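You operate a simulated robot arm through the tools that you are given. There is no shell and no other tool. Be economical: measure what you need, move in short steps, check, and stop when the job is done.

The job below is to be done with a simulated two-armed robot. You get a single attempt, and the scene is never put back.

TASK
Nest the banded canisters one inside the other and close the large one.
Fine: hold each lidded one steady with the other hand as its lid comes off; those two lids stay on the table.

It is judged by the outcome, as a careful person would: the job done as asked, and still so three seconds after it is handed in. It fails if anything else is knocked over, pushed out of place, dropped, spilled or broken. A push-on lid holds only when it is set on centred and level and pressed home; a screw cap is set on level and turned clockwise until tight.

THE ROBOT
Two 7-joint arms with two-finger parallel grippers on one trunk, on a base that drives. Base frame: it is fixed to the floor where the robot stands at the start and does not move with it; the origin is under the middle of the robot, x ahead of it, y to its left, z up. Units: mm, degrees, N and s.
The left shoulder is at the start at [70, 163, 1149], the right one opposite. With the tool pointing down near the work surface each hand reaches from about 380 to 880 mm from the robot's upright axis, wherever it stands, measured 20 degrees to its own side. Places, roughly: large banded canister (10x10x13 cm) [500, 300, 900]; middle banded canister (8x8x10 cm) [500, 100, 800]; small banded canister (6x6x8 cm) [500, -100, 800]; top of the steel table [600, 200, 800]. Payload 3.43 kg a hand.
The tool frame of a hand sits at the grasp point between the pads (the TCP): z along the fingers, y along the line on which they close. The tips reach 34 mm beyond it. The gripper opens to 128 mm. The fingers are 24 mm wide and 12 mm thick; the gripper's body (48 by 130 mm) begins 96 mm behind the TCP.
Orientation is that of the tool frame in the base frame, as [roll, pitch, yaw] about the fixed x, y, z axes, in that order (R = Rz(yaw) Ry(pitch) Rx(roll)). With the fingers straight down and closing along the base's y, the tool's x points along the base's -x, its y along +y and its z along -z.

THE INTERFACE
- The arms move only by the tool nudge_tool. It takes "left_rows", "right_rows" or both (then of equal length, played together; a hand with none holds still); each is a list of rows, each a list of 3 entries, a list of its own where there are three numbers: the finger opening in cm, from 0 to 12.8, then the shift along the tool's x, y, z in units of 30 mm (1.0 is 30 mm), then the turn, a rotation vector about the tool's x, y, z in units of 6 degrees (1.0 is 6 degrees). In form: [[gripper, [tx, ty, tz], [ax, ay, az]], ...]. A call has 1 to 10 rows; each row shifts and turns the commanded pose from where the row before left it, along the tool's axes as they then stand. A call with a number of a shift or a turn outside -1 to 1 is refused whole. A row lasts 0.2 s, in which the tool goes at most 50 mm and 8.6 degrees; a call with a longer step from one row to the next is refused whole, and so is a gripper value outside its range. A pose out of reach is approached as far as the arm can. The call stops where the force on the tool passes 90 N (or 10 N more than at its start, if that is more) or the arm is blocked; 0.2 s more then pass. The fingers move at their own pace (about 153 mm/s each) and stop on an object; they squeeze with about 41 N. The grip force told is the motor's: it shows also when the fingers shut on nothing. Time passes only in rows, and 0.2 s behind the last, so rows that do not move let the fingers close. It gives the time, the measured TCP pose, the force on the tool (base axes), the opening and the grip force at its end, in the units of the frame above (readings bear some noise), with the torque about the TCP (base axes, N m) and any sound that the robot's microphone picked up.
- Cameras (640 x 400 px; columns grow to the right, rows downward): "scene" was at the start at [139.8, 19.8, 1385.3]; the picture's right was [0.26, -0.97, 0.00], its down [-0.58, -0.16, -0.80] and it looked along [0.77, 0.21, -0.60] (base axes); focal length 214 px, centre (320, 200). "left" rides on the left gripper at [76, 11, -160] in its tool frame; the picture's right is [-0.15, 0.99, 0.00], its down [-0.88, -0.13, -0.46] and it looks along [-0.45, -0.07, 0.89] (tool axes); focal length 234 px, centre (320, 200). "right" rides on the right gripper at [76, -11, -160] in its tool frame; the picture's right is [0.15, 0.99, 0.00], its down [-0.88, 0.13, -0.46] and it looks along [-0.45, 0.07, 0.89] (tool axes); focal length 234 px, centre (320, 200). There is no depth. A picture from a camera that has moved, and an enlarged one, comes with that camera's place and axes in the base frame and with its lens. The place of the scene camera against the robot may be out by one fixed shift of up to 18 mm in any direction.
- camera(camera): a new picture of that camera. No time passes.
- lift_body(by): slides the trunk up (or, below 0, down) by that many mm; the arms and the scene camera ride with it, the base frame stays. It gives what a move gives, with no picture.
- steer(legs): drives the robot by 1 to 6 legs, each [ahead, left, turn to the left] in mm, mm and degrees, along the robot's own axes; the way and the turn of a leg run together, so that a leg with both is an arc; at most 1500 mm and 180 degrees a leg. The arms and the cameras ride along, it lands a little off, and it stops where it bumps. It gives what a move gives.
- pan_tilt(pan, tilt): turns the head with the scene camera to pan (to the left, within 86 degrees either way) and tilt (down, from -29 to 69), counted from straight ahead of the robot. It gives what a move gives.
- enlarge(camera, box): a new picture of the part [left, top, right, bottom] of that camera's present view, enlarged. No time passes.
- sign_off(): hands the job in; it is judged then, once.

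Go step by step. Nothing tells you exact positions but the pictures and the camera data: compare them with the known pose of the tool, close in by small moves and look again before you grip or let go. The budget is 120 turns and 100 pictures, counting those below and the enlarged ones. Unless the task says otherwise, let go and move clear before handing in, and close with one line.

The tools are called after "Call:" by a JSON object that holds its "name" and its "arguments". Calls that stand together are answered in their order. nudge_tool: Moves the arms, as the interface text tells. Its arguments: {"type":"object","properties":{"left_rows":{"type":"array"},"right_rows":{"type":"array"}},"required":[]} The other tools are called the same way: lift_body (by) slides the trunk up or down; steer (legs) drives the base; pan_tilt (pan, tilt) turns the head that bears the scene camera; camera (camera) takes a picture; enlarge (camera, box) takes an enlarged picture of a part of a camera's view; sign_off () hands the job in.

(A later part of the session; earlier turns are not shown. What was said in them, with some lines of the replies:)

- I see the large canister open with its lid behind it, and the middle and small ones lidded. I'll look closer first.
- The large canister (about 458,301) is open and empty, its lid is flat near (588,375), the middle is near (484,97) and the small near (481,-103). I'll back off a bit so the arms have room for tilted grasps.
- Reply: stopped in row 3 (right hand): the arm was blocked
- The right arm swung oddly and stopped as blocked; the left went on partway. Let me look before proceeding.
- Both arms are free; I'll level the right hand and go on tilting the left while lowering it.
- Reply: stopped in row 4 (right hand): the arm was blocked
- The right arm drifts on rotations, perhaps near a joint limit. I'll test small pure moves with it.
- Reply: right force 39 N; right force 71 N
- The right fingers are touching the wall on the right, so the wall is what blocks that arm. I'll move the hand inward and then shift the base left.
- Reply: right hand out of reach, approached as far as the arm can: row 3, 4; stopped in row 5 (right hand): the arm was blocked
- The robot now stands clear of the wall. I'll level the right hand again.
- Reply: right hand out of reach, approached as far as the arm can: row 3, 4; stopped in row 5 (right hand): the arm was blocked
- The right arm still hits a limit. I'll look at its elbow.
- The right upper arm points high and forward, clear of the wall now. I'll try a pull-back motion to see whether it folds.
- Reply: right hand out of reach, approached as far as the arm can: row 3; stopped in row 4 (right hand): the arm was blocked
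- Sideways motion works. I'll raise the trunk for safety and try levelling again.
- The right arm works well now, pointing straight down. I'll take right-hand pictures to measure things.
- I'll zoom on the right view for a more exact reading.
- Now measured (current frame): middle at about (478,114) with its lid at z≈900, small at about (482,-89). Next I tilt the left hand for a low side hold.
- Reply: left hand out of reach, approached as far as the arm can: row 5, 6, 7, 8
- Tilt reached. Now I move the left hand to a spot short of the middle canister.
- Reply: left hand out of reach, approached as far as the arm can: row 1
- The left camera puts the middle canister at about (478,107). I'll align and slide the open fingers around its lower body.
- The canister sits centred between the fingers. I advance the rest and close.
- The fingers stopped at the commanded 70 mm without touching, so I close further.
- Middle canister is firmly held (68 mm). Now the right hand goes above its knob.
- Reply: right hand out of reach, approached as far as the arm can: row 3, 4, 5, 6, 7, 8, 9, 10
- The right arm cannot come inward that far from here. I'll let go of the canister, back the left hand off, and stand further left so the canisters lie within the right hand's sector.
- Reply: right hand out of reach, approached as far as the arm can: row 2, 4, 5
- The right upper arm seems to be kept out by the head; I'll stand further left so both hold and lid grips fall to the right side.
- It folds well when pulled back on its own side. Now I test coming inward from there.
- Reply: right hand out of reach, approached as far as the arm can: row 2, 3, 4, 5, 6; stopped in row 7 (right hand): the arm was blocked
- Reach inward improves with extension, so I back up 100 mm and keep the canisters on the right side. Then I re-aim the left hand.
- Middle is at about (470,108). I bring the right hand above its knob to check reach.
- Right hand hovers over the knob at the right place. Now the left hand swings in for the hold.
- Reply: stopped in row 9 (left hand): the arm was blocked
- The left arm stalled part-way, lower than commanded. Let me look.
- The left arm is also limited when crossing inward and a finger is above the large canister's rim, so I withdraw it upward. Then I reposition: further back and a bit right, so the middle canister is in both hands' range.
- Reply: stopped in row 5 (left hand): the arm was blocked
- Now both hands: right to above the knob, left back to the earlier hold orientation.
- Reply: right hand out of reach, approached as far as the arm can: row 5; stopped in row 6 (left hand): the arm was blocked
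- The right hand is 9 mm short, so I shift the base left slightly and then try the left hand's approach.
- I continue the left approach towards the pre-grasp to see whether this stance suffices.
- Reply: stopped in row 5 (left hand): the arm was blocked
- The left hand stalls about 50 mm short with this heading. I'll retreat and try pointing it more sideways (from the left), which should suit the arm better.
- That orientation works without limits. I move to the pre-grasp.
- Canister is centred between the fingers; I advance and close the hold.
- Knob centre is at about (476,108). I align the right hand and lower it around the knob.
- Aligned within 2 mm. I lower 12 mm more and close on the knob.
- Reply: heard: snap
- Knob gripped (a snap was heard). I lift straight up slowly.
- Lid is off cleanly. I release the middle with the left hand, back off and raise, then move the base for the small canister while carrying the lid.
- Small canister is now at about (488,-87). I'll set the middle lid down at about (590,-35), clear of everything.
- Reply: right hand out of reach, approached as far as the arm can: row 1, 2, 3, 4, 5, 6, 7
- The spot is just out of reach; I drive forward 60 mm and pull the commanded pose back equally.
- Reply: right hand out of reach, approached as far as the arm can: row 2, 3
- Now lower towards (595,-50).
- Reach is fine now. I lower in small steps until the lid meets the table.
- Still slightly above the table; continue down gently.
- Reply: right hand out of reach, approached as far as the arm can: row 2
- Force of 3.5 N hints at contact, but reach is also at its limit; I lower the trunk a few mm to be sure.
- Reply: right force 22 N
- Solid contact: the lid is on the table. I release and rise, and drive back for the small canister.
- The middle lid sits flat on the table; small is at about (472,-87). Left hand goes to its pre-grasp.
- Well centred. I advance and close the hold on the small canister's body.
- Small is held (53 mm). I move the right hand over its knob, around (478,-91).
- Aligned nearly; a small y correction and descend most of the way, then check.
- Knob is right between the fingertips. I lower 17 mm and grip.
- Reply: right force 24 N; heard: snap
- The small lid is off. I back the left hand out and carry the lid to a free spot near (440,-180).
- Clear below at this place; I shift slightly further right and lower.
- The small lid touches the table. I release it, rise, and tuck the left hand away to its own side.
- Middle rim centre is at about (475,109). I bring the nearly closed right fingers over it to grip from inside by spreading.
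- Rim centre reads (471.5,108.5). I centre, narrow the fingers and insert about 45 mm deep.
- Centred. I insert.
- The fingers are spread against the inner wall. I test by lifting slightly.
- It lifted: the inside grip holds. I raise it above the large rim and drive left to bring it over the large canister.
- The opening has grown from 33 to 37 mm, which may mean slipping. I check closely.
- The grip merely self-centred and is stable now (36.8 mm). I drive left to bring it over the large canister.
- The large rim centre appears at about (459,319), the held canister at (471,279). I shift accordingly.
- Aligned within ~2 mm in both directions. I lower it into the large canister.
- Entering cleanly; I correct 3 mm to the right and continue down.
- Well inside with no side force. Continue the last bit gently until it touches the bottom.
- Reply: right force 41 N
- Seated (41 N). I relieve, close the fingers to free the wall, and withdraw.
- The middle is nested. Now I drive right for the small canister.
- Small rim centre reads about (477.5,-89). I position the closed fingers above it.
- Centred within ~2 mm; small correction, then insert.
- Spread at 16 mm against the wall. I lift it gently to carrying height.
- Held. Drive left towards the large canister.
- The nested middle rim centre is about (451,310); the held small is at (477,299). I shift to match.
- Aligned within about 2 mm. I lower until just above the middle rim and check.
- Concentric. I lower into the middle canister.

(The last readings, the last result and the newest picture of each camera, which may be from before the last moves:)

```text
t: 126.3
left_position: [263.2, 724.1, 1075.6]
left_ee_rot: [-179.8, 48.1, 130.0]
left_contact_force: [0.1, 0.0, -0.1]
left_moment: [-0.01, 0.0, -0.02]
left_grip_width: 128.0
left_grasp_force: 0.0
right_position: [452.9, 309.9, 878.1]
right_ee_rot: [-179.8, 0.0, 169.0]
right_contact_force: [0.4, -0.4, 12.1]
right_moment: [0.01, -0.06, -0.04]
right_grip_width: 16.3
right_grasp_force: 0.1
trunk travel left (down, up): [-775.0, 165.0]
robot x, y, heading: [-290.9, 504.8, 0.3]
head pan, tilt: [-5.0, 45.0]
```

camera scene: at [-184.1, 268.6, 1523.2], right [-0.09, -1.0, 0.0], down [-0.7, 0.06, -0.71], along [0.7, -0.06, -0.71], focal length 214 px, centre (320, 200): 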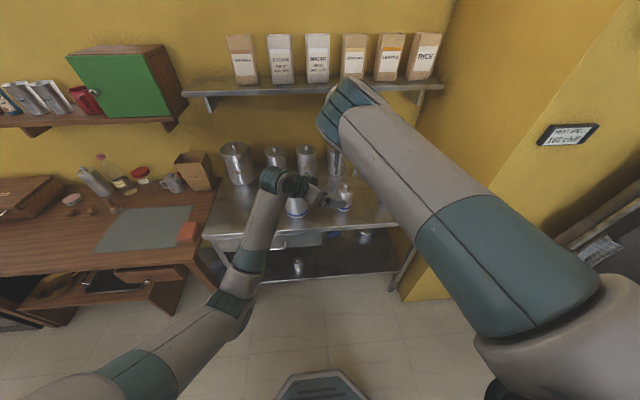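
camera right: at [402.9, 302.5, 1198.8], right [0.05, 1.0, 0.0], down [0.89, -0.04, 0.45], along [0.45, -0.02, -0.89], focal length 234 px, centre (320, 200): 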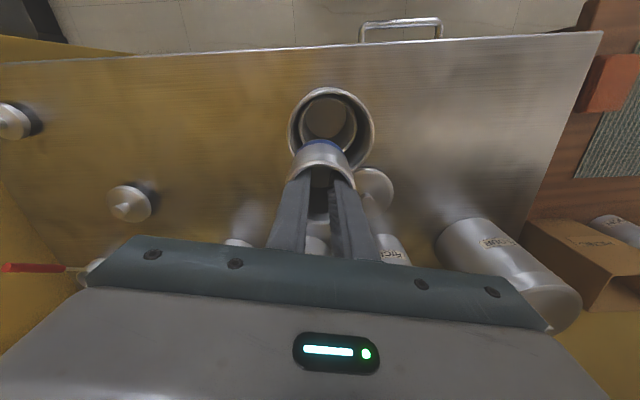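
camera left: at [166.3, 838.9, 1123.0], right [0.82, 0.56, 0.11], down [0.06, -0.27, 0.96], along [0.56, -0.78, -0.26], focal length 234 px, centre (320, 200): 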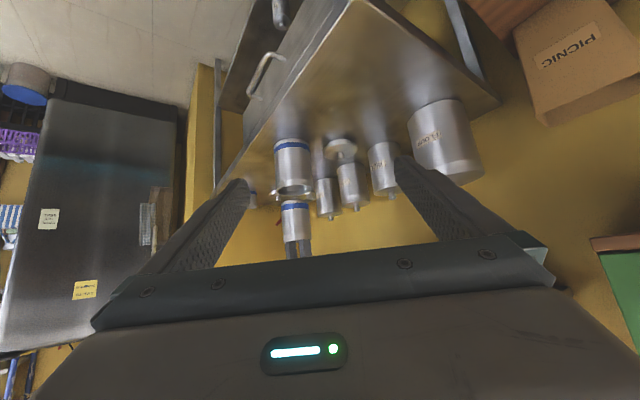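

It has bottomed (the two floor thicknesses fit the height). I release and withdraw.

Call:
{"name": "nudge_tool", "arguments": {"right_rows": [[12.8, [0, 0, -0.1], [0, 0, 0]], [0.3, [0, 0, 0], [0, 0, 0]], [0.3, [0, 0, 0], [0, 0, 0]], [0.3, [0, 0, -0.4], [0, 0, 0]], [0.3, [0, 0, -0.7], [0, 0, 0]], [0.3, [0, 0, -1], [0, 0, 0]], [0.3, [0, 0, -1], [0, 0, 0]], [0.3, [0, 0, -1], [0, 0, 0]], [0.3, [0, 0, -1], [0, 0, 0]], [0.3, [0, 0, 0], [0, 0, 0]]]}}

Call:
{"name": "camera", "arguments": {"camera": "right"}}

Call:
{"name": "enlarge", "arguments": {"camera": "right", "box": [240, 70, 480, 220]}}

```text
t: 128.5
left_position: [265.2, 724.0, 1074.2]
left_ee_rot: [-179.6, 48.1, 130.0]
left_contact_force: [0.2, 0.7, 0.3]
left_moment: [0.01, -0.02, 0.05]
left_grip_width: 127.9
left_grasp_force: 0.0
right_position: [454.1, 309.3, 1031.8]
right_ee_rot: [-179.9, -0.1, 169.0]
right_contact_force: [0.6, -0.3, 0.6]
right_moment: [0.01, -0.01, 0.0]
right_grip_width: 3.0
right_grasp_force: 0.1
trunk travel left (down, up): [-775.0, 165.0]
robot x, y, heading: [-294.8, 505.5, 0.2]
head pan, tilt: [-5.0, 45.0]
```

```text
24 pictures are left
camera right: at [379.5, 313.2, 1190.8], right [0.05, 1.0, 0.0], down [0.89, -0.04, 0.45], along [0.45, -0.02, -0.89], focal length 234 px, centre (320, 200)
```

right: 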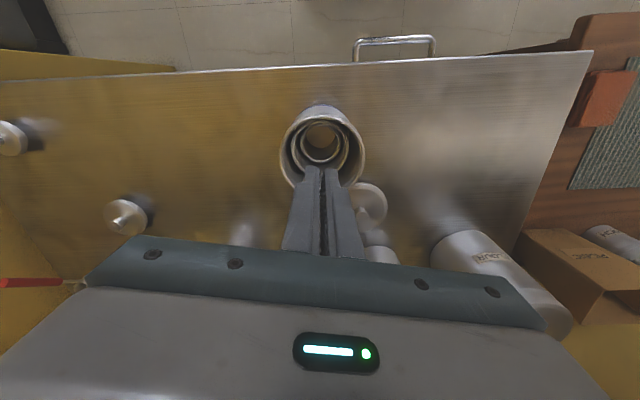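

```text
2.67 times, centred on (360, 145) of right
camera zoom: at [379.5, 313.2, 1190.8], right [0.05, 1.0, 0.0], down [0.89, -0.04, 0.45], along [0.45, -0.02, -0.89], focal length 624 px, centre (213, 347)
```

zoom: 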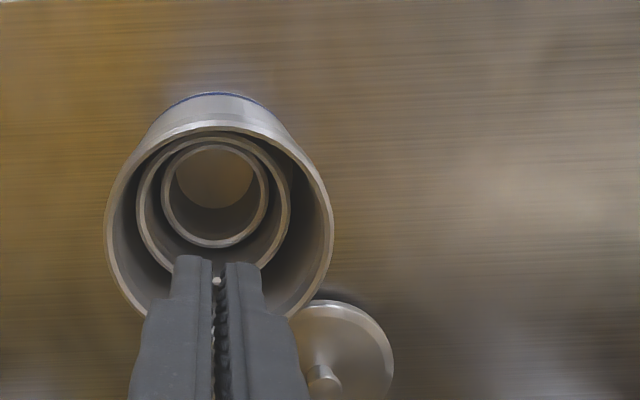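

All three are nested. Now the large lid at about (578,386): I drive forward and left so the right hand can reach it.

Call:
{"name": "steer", "arguments": {"legs": [[0, 75, 0], [110, 0, 0]]}}

Call:
{"name": "camera", "arguments": {"camera": "right"}}

```text
t: 130.3
left_position: [371.3, 803.9, 1073.5]
left_ee_rot: [-179.7, 48.1, 130.2]
left_contact_force: [-0.1, 0.5, 0.1]
left_moment: [-0.01, 0.0, -0.01]
left_grip_width: 127.7
left_grasp_force: 0.1
right_position: [562.7, 389.0, 1031.7]
right_ee_rot: [-179.8, -0.1, 169.2]
right_contact_force: [-0.7, 0.0, -0.2]
right_moment: [-0.05, -0.02, -0.04]
right_grip_width: 3.0
right_grasp_force: 0.1
trunk travel left (down, up): [-775.0, 165.0]
robot x, y, heading: [-189.7, 581.9, 0.6]
head pan, tilt: [-5.0, 45.0]
```

```text
22 pictures are left
camera right: at [487.5, 393.0, 1191.7], right [0.04, 1.0, 0.0], down [0.89, -0.04, 0.46], along [0.45, -0.02, -0.89], focal length 234 px, centre (320, 200)
```

right: 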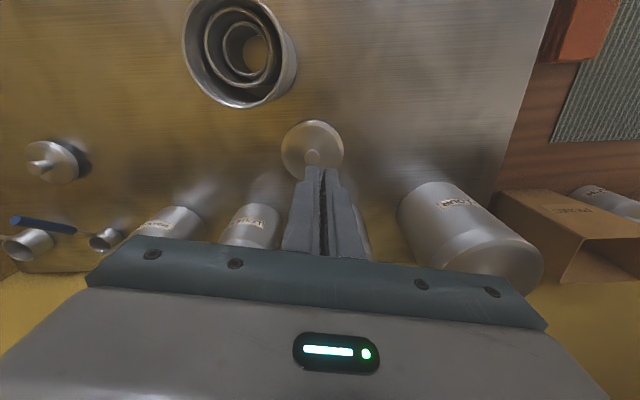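

Lid centre at about (588,376). I open and come down above its knob.

Call:
{"name": "nudge_tool", "arguments": {"right_rows": [[6, [-0.45, -0.14, 0], [0, 0, 0]], [6, [-0.45, -0.13, 0.5], [0, 0, 0]], [6, [0, 0, 1], [0, 0, 0]], [6, [0, 0, 1], [0, 0, 0]], [6, [0, 0, 1], [0, 0, 0]], [6, [0, 0, 0], [0, 0, 0]]]}}

Call:
{"name": "enlarge", "arguments": {"camera": "right", "box": [200, 70, 440, 220]}}

```text
t: 131.7
left_position: [372.5, 803.6, 1074.2]
left_ee_rot: [-179.8, 48.1, 130.2]
left_contact_force: [0.2, -0.3, 0.1]
left_moment: [0.01, 0.02, 0.0]
left_grip_width: 128.0
left_grasp_force: 0.0
right_position: [588.2, 375.9, 927.4]
right_ee_rot: [-179.9, 0.0, 169.1]
right_contact_force: [-0.7, -0.4, -0.2]
right_moment: [0.03, -0.02, -0.01]
right_grip_width: 60.0
right_grasp_force: 0.1
trunk travel left (down, up): [-775.0, 165.0]
robot x, y, heading: [-184.5, 579.3, 0.4]
head pan, tilt: [-5.0, 45.0]
```

```text
2.67 times, centred on (320, 145) of right
camera zoom: at [513.1, 379.1, 1086.7], right [0.04, 1.0, 0.0], down [0.89, -0.04, 0.46], along [0.45, -0.02, -0.89], focal length 624 px, centre (320, 347)
```

zoom: 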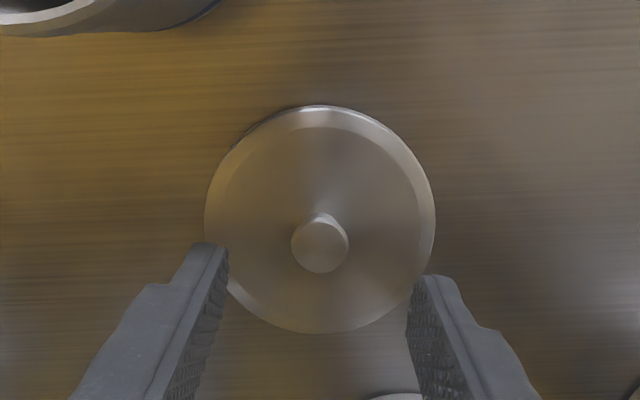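

Aligned. Lower until tips are near knob-top height, then check.

Call:
{"name": "nudge_tool", "arguments": {"right_rows": [[6, [0, 0, 0.7], [0, 0, 0]], [6, [0, 0, 0.7], [0, 0, 0]], [6, [0, 0, 0], [0, 0, 0]]]}}

Call:
{"name": "enlarge", "arguments": {"camera": "right", "box": [200, 70, 440, 220]}}

```text
t: 132.5
left_position: [372.8, 802.7, 1073.9]
left_ee_rot: [-179.8, 48.2, 130.3]
left_contact_force: [1.0, 0.1, 0.8]
left_moment: [-0.01, 0.02, -0.03]
left_grip_width: 127.9
left_grasp_force: 0.1
right_position: [587.4, 375.0, 886.6]
right_ee_rot: [-179.9, 0.0, 169.2]
right_contact_force: [-0.3, 0.2, 0.3]
right_moment: [-0.02, 0.01, 0.0]
right_grip_width: 59.7
right_grasp_force: 0.0
trunk travel left (down, up): [-775.0, 165.0]
robot x, y, heading: [-184.0, 575.9, 0.6]
head pan, tilt: [-5.0, 45.0]
```

```text
2.67 times, centred on (320, 145) of right
camera zoom: at [513.6, 378.8, 1045.5], right [0.04, 1.0, 0.0], down [0.89, -0.04, 0.46], along [0.45, -0.02, -0.89], focal length 624 px, centre (320, 347)
```

zoom: 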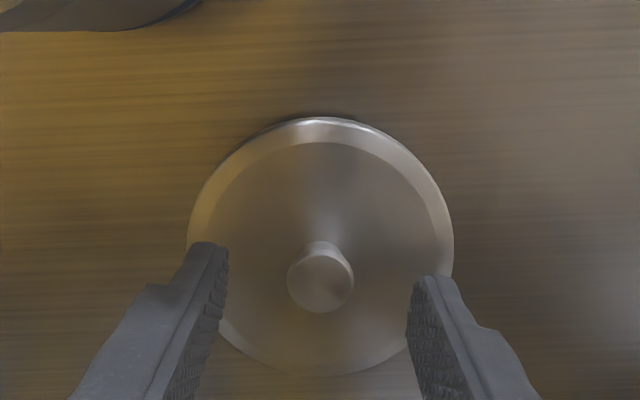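

Right on the knob. Lower 17 mm and grip.

Call:
{"name": "nudge_tool", "arguments": {"right_rows": [[6, [0, 0, 0.3], [0, 0, 0]], [6, [0, 0, 0.28], [0, 0, 0]], [6, [0, 0, 0], [0, 0, 0]], [0.5, [0, 0, 0], [0, 0, 0]], [0.5, [0, 0, 0], [0, 0, 0]], [0.5, [0, 0, 0], [0, 0, 0]]]}}

Call:
{"name": "enlarge", "arguments": {"camera": "right", "box": [200, 70, 440, 220]}}

```text
t: 133.9
left_position: [372.6, 803.7, 1074.5]
left_ee_rot: [-179.8, 48.0, 130.2]
left_contact_force: [-0.3, 0.1, -0.6]
left_moment: [-0.01, -0.02, 0.01]
left_grip_width: 128.1
left_grasp_force: 0.1
right_position: [588.7, 375.2, 867.9]
right_ee_rot: [-179.9, -0.1, 169.1]
right_contact_force: [-1.2, 0.3, -0.3]
right_moment: [-0.04, -0.02, -0.03]
right_grip_width: 21.8
right_grasp_force: 40.8
trunk travel left (down, up): [-775.0, 165.0]
robot x, y, heading: [-183.4, 584.3, 0.3]
head pan, tilt: [-5.0, 45.0]
```

```text
2.67 times, centred on (320, 145) of right
camera zoom: at [512.9, 378.5, 1027.7], right [0.04, 1.0, 0.0], down [0.89, -0.04, 0.45], along [0.45, -0.02, -0.89], focal length 624 px, centre (320, 347)
```

zoom: 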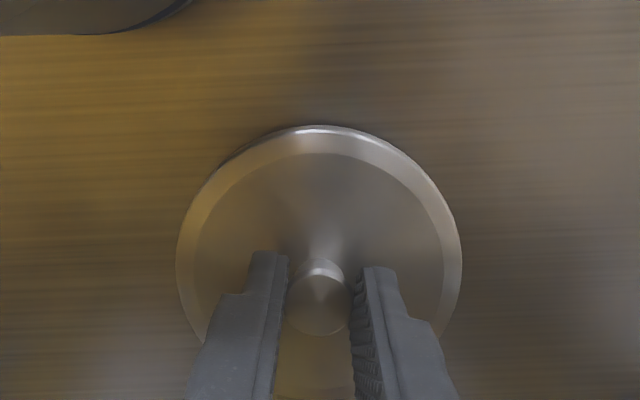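

Gripped and level. I lift it and drive back so it comes over the large canister.

Call:
{"name": "nudge_tool", "arguments": {"right_rows": [[0.5, [0, 0, -0.3], [0, 0, 0]], [0.5, [0, 0, -0.6], [0, 0, 0]], [0.5, [0, 0, -0.8], [0, 0, 0]], [0.5, [0, 0, -0.8], [0, 0, 0]], [0.5, [0, 0, -0.8], [0, 0, 0]], [0.5, [0, 0, -0.8], [0, 0, 0]], [0.5, [0, 0, -0.8], [0, 0, 0]], [0.5, [0, 0, -0.6], [0, 0, 0]], [0.5, [0, 0, 0], [0, 0, 0]]]}}

Call:
{"name": "steer", "arguments": {"legs": [[-115, 0, 0], [0, -35, 0]]}}

Call:
{"name": "camera", "arguments": {"camera": "right"}}

Call:
{"name": "camera", "arguments": {"camera": "left"}}

```text
t: 135.9
left_position: [371.6, 803.5, 1073.8]
left_ee_rot: [-179.7, 48.1, 130.2]
left_contact_force: [0.1, 0.6, 0.6]
left_moment: [0.01, -0.01, -0.02]
left_grip_width: 128.0
left_grasp_force: 0.1
right_position: [586.4, 374.9, 1032.2]
right_ee_rot: [-179.9, -0.2, 169.2]
right_contact_force: [0.2, -0.2, -0.4]
right_moment: [0.03, 0.03, 0.02]
right_grip_width: 21.7
right_grasp_force: 41.1
trunk travel left (down, up): [-775.0, 165.0]
robot x, y, heading: [-186.2, 578.4, 0.7]
head pan, tilt: [-5.0, 45.0]
```

```text
t: 137.6
left_position: [257.8, 772.7, 1072.1]
left_ee_rot: [-179.4, 48.2, 130.7]
left_contact_force: [-0.5, 0.3, 0.2]
left_moment: [-0.05, 0.01, -0.07]
left_grip_width: 128.2
left_grasp_force: 0.1
right_position: [474.0, 346.9, 1031.0]
right_ee_rot: [-179.7, -0.1, 169.4]
right_contact_force: [0.0, 0.0, -1.0]
right_moment: [-0.07, 0.01, 0.02]
right_grip_width: 22.0
right_grasp_force: 40.9
trunk travel left (down, up): [-775.0, 165.0]
robot x, y, heading: [-301.6, 547.4, 0.6]
head pan, tilt: [-5.0, 45.0]
```

```text
18 pictures are left
camera right: at [398.2, 349.9, 1191.0], right [0.04, 1.0, -0.01], down [0.89, -0.03, 0.45], along [0.45, -0.02, -0.89], focal length 234 px, centre (320, 200)
```

right: 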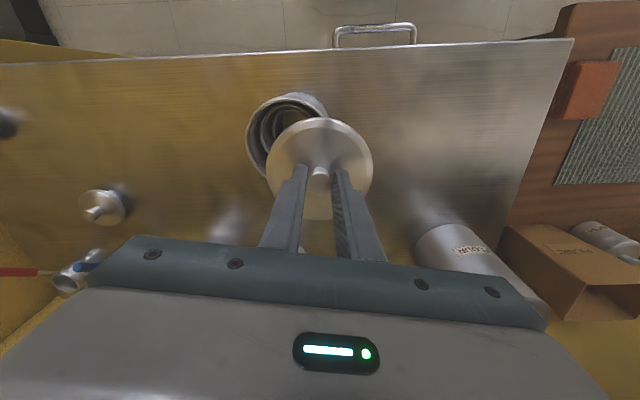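

```text
17 pictures are left
camera left: at [156.5, 908.4, 1120.7], right [0.82, 0.56, 0.1], down [0.06, -0.27, 0.96], along [0.57, -0.78, -0.26], focal length 234 px, centre (320, 200)
```

left: 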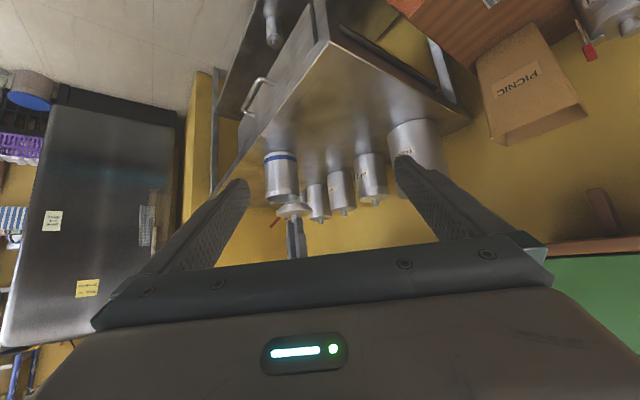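

Call:
{"name": "enlarge", "arguments": {"camera": "right", "box": [210, 70, 410, 195]}}

```text
3.20 times, centred on (310, 132) of right
camera zoom: at [398.2, 349.9, 1191.0], right [0.04, 1.0, -0.01], down [0.89, -0.03, 0.45], along [0.45, -0.02, -0.89], focal length 749 px, centre (352, 416)
```

zoom: 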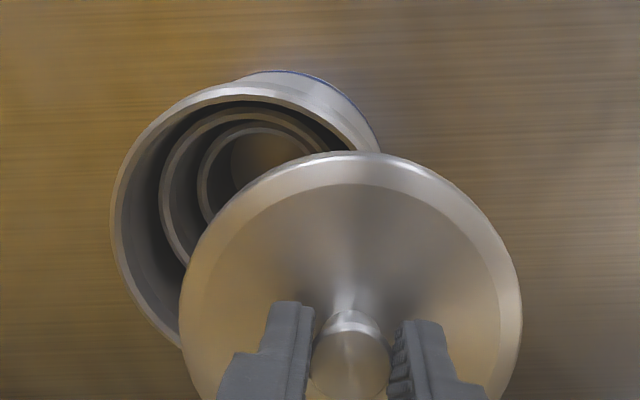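

The large rim centre reads about (453.4,313.5). I move the lid above it and lower to just over the rim.

Call:
{"name": "nudge_tool", "arguments": {"right_rows": [[0.5, [0.22, -0.61, 0], [0, 0, 0]], [0.5, [0.21, -0.61, 0], [0, 0, 0]], [0.5, [0, 0, 0.4], [0, 0, 0]], [0.5, [0, 0, 0], [0, 0, 0]]]}}

Call:
{"name": "enlarge", "arguments": {"camera": "right", "box": [220, 70, 420, 195]}}

Call:
{"name": "enlarge", "arguments": {"camera": "left", "box": [230, 130, 350, 205]}}

```text
t: 138.6
left_position: [257.0, 768.8, 1074.3]
left_ee_rot: [-179.7, 48.1, 130.5]
left_contact_force: [0.9, 0.2, -0.2]
left_moment: [-0.01, 0.0, 0.01]
left_grip_width: 127.9
left_grasp_force: 0.0
right_position: [453.0, 309.2, 1020.6]
right_ee_rot: [-179.9, 0.0, 169.4]
right_contact_force: [-0.3, 0.2, -0.5]
right_moment: [0.01, 0.01, -0.03]
right_grip_width: 21.6
right_grasp_force: 41.3
trunk travel left (down, up): [-775.0, 165.0]
robot x, y, heading: [-305.0, 546.1, 0.7]
head pan, tilt: [-5.0, 45.0]
```

```text
3.20 times, centred on (320, 132) of right
camera zoom: at [378.4, 312.8, 1179.5], right [0.04, 1.0, 0.0], down [0.89, -0.03, 0.45], along [0.45, -0.02, -0.89], focal length 749 px, centre (320, 416)
```

zoom: 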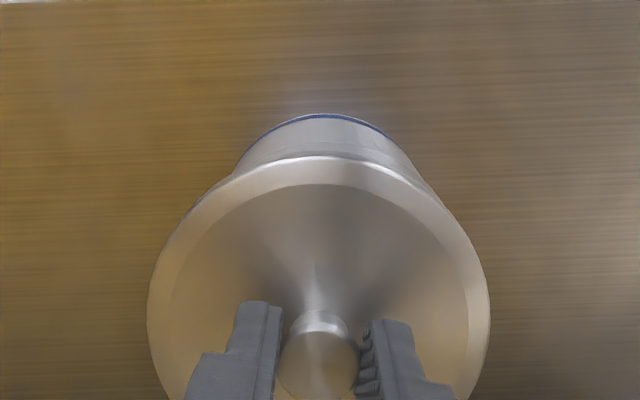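

```text
5.33 times, centred on (290, 168) of left
camera zoom: at [155.2, 904.7, 1122.7], right [0.82, 0.56, 0.11], down [0.06, -0.27, 0.96], along [0.57, -0.78, -0.26], focal length 1249 px, centre (480, 373)
```

zoom: 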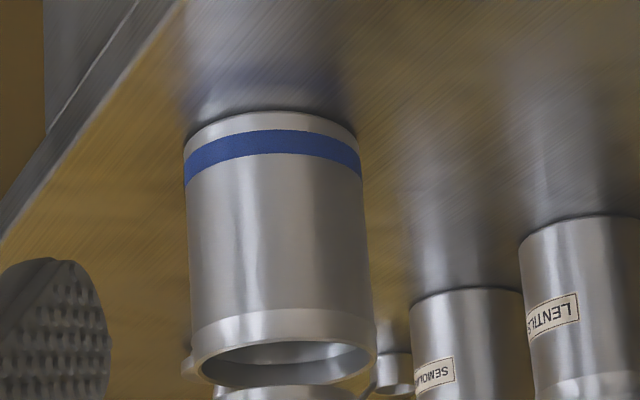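

Call:
{"name": "enlarge", "arguments": {"camera": "left", "box": [250, 170, 330, 220]}}

```text
8.00 times, centred on (290, 195) of left
camera zoom: at [155.2, 904.7, 1122.7], right [0.82, 0.56, 0.11], down [0.06, -0.27, 0.96], along [0.57, -0.78, -0.26], focal length 1873 px, centre (560, 240)
```

zoom: 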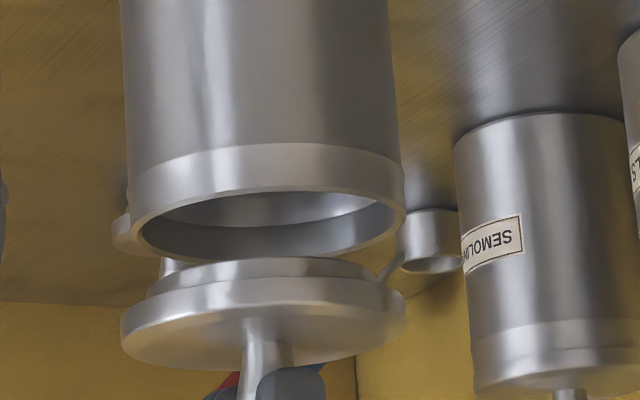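

The left view shows the lid's plug 3–4 mm off along the view's right; together with the earlier fix this means about (+1.5,+4) mm. I correct and verify.

Call:
{"name": "nudge_tool", "arguments": {"right_rows": [[0.5, [-0.025, 0.14, 0], [0, 0, 0]], [0.5, [0, 0, 0.2], [0, 0, 0]], [0.5, [0, 0, 0], [0, 0, 0]]]}}

Call:
{"name": "enlarge", "arguments": {"camera": "left", "box": [250, 170, 330, 220]}}

Call:
{"name": "enlarge", "arguments": {"camera": "right", "box": [240, 80, 400, 180]}}

```text
t: 139.4
left_position: [256.1, 768.6, 1073.7]
left_ee_rot: [-179.8, 48.0, 130.3]
left_contact_force: [0.2, 0.6, -1.1]
left_moment: [0.0, -0.03, 0.03]
left_grip_width: 128.4
left_grasp_force: 0.1
right_position: [453.3, 313.7, 1014.8]
right_ee_rot: [180.0, -0.1, 169.4]
right_contact_force: [0.1, -0.7, -1.0]
right_moment: [-0.01, 0.02, 0.0]
right_grip_width: 21.7
right_grasp_force: 40.9
trunk travel left (down, up): [-775.0, 165.0]
robot x, y, heading: [-301.6, 544.7, 0.7]
head pan, tilt: [-5.0, 45.0]
```

```text
8.00 times, centred on (290, 195) of left
camera zoom: at [155.1, 904.0, 1123.0], right [0.82, 0.56, 0.11], down [0.06, -0.27, 0.96], along [0.57, -0.78, -0.26], focal length 1873 px, centre (560, 240)
```

zoom: 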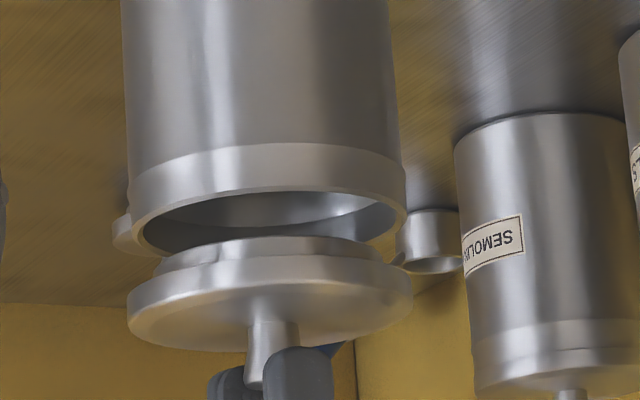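

```text
4.00 times, centred on (320, 130) of right
camera zoom: at [379.6, 316.2, 1172.9], right [0.04, 1.0, 0.0], down [0.89, -0.03, 0.45], along [0.45, -0.02, -0.89], focal length 937 px, centre (320, 480)
```

zoom: 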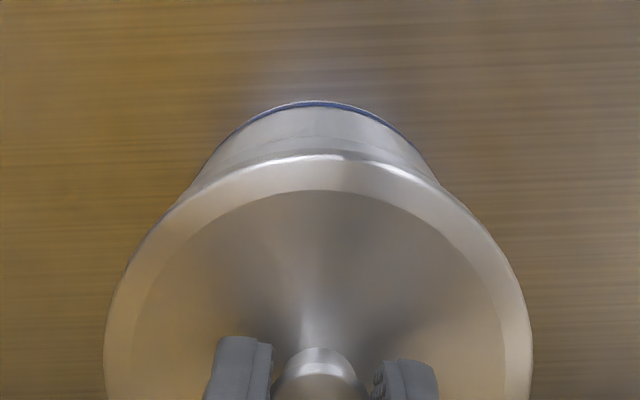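

Now within about 1–2 mm; a last trim (+1.6,-0.8) and I lower gently into the mouth.

Call:
{"name": "nudge_tool", "arguments": {"right_rows": [[0.5, [-0.057, -0.017, 0.1], [0, 0, 0]], [0.5, [0, 0, 0.15], [0, 0, 0]], [0.5, [0, 0, 0.15], [0, 0, 0]], [0.5, [0, 0, 0.1], [0, 0, 0]], [0.5, [0, 0, 0], [0, 0, 0]]]}}

Call:
{"name": "enlarge", "arguments": {"camera": "left", "box": [250, 170, 330, 220]}}

```text
t: 140.6
left_position: [256.8, 769.0, 1072.6]
left_ee_rot: [-179.8, 48.1, 130.3]
left_contact_force: [-0.3, 0.5, 0.0]
left_moment: [0.0, -0.01, -0.01]
left_grip_width: 127.9
left_grasp_force: 0.1
right_position: [454.8, 311.6, 998.3]
right_ee_rot: [-179.9, 0.0, 169.4]
right_contact_force: [-0.5, 0.0, 0.1]
right_moment: [0.0, 0.0, -0.04]
right_grip_width: 21.8
right_grasp_force: 41.4
trunk travel left (down, up): [-775.0, 165.0]
robot x, y, heading: [-305.1, 546.0, 0.3]
head pan, tilt: [-5.0, 45.0]
```

```text
8.00 times, centred on (290, 195) of left
camera zoom: at [155.1, 904.1, 1122.9], right [0.82, 0.56, 0.11], down [0.06, -0.27, 0.96], along [0.57, -0.78, -0.26], focal length 1873 px, centre (560, 240)
```

zoom: 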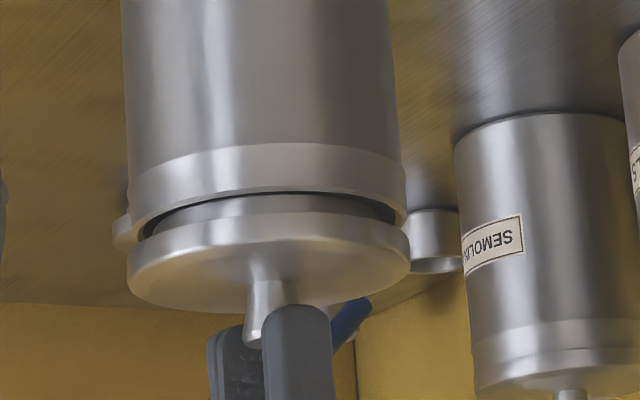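

Centred. I go on down until it seats, then press.

Call:
{"name": "nudge_tool", "arguments": {"right_rows": [[0.5, [0, 0, 0.1], [0, 0, 0]], [0.5, [0, 0, 0.1], [0, 0, 0]], [0.5, [0, 0, 0.1], [0, 0, 0]], [0.5, [0, 0, 0], [0, 0, 0]]]}}

Call:
{"name": "enlarge", "arguments": {"camera": "left", "box": [250, 170, 330, 220]}}

```text
t: 141.6
left_position: [255.3, 769.1, 1073.3]
left_ee_rot: [-179.8, 48.1, 130.4]
left_contact_force: [-0.4, 0.4, 0.6]
left_moment: [-0.01, 0.04, -0.01]
left_grip_width: 128.0
left_grasp_force: 0.1
right_position: [456.5, 312.0, 989.6]
right_ee_rot: [180.0, -0.1, 169.3]
right_contact_force: [0.2, -0.8, -0.3]
right_moment: [-0.02, 0.03, 0.03]
right_grip_width: 21.9
right_grasp_force: 41.0
trunk travel left (down, up): [-775.0, 165.0]
robot x, y, heading: [-304.9, 547.0, 0.6]
head pan, tilt: [-5.0, 45.0]
```

```text
8.00 times, centred on (290, 195) of left
camera zoom: at [155.2, 904.1, 1122.9], right [0.82, 0.56, 0.11], down [0.06, -0.27, 0.96], along [0.57, -0.78, -0.26], focal length 1873 px, centre (560, 240)
```

zoom: 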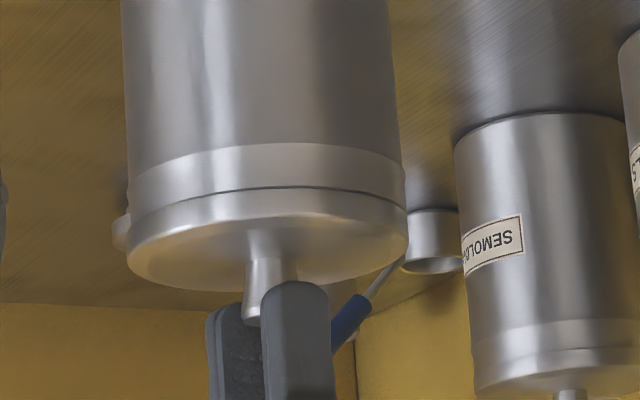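

The lid lies almost flush and centred. I press it home in steps.

Call:
{"name": "nudge_tool", "arguments": {"right_rows": [[0.5, [0, 0, 0.1], [0, 0, 0]], [0.5, [0, 0, 0.1], [0, 0, 0]], [0.5, [0, 0, 0.1], [0, 0, 0]], [0.5, [0, 0, 0.1], [0, 0, 0]], [0.5, [0, 0, 0], [0, 0, 0]]]}}

```text
t: 142.8
left_position: [252.5, 770.1, 1075.8]
left_ee_rot: [-180.0, 48.3, 130.2]
left_contact_force: [-0.5, 0.5, 0.3]
left_moment: [0.0, -0.05, -0.03]
left_grip_width: 128.1
left_grasp_force: 0.0
right_position: [455.8, 311.6, 988.3]
right_ee_rot: [-179.9, 0.8, 169.4]
right_contact_force: [13.4, -1.5, 52.2]
right_moment: [0.02, -0.35, -0.01]
right_grip_width: 21.8
right_grasp_force: 41.6
trunk travel left (down, up): [-775.0, 165.0]
robot x, y, heading: [-298.9, 549.2, 0.5]
head pan, tilt: [-5.0, 45.0]
heard: snap
```

A snap under 52 N: it's home. One slight extra push, then relieve, release and rise.

Call:
{"name": "nudge_tool", "arguments": {"right_rows": [[0.5, [0, 0, 0.1], [0, 0, 0]], [0.5, [0, 0, 0], [0, 0, 0]], [0.5, [0, 0, -0.25], [0, 0, 0]], [0.5, [0, 0, -0.25], [0, 0, 0]], [3, [0, 0, 0], [0, 0, 0]], [5, [0, 0, 0], [0, 0, 0]], [5, [0, 0, -0.4], [0, 0, 0]], [5, [0, 0, -0.8], [0, 0, 0]], [5, [0, 0, -1], [0, 0, 0]], [5, [0, 0, 0], [0, 0, 0]]]}}

Call:
{"name": "enlarge", "arguments": {"camera": "left", "box": [250, 170, 330, 220]}}

Call:
{"name": "camera", "arguments": {"camera": "right"}}

```text
t: 145.0
left_position: [257.7, 768.6, 1072.1]
left_ee_rot: [-179.7, 48.0, 130.4]
left_contact_force: [0.7, -1.1, 0.2]
left_moment: [0.0, 0.0, -0.01]
left_grip_width: 127.9
left_grasp_force: 0.1
right_position: [455.6, 311.7, 1056.1]
right_ee_rot: [-179.9, -0.2, 169.4]
right_contact_force: [0.4, 0.1, 0.5]
right_moment: [0.0, 0.01, 0.01]
right_grip_width: 50.1
right_grasp_force: 0.0
trunk travel left (down, up): [-775.0, 165.0]
robot x, y, heading: [-299.9, 543.7, 0.7]
head pan, tilt: [-5.0, 45.0]
```

```text
8.00 times, centred on (290, 195) of left
camera zoom: at [155.6, 904.1, 1122.7], right [0.82, 0.56, 0.11], down [0.06, -0.27, 0.96], along [0.57, -0.78, -0.26], focal length 1873 px, centre (560, 240)
```

zoom: 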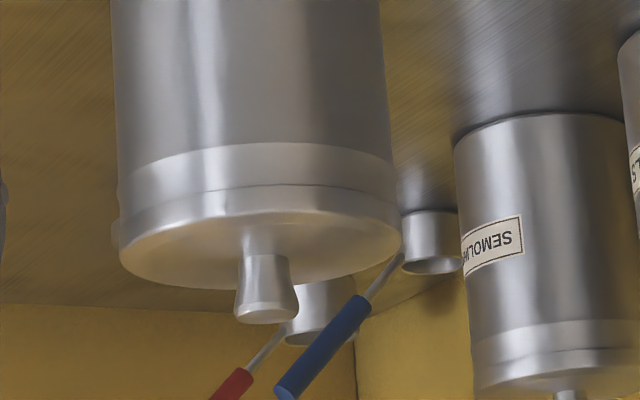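

```text
7 pictures are left
camera right: at [381.9, 314.4, 1215.0], right [0.04, 1.0, 0.0], down [0.89, -0.03, 0.45], along [0.45, -0.02, -0.89], focal length 234 px, centre (320, 200)
```

right: 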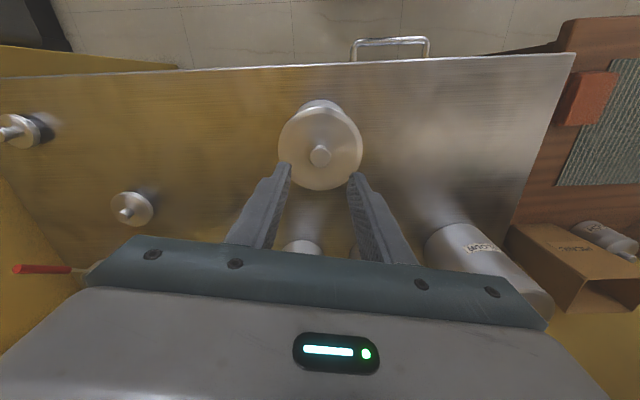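

The large canister is closed with its lid level and centred, both spare lids lie on the table, and the hands are clear. Handing in.

Call:
{"name": "sign_off", "arguments": {}}

```text
The job is handed in.
```

The small canister is inside the middle one and the middle one is inside the large one. The large lid is pressed on (I heard it snap), and the other two lids are lying on the table.
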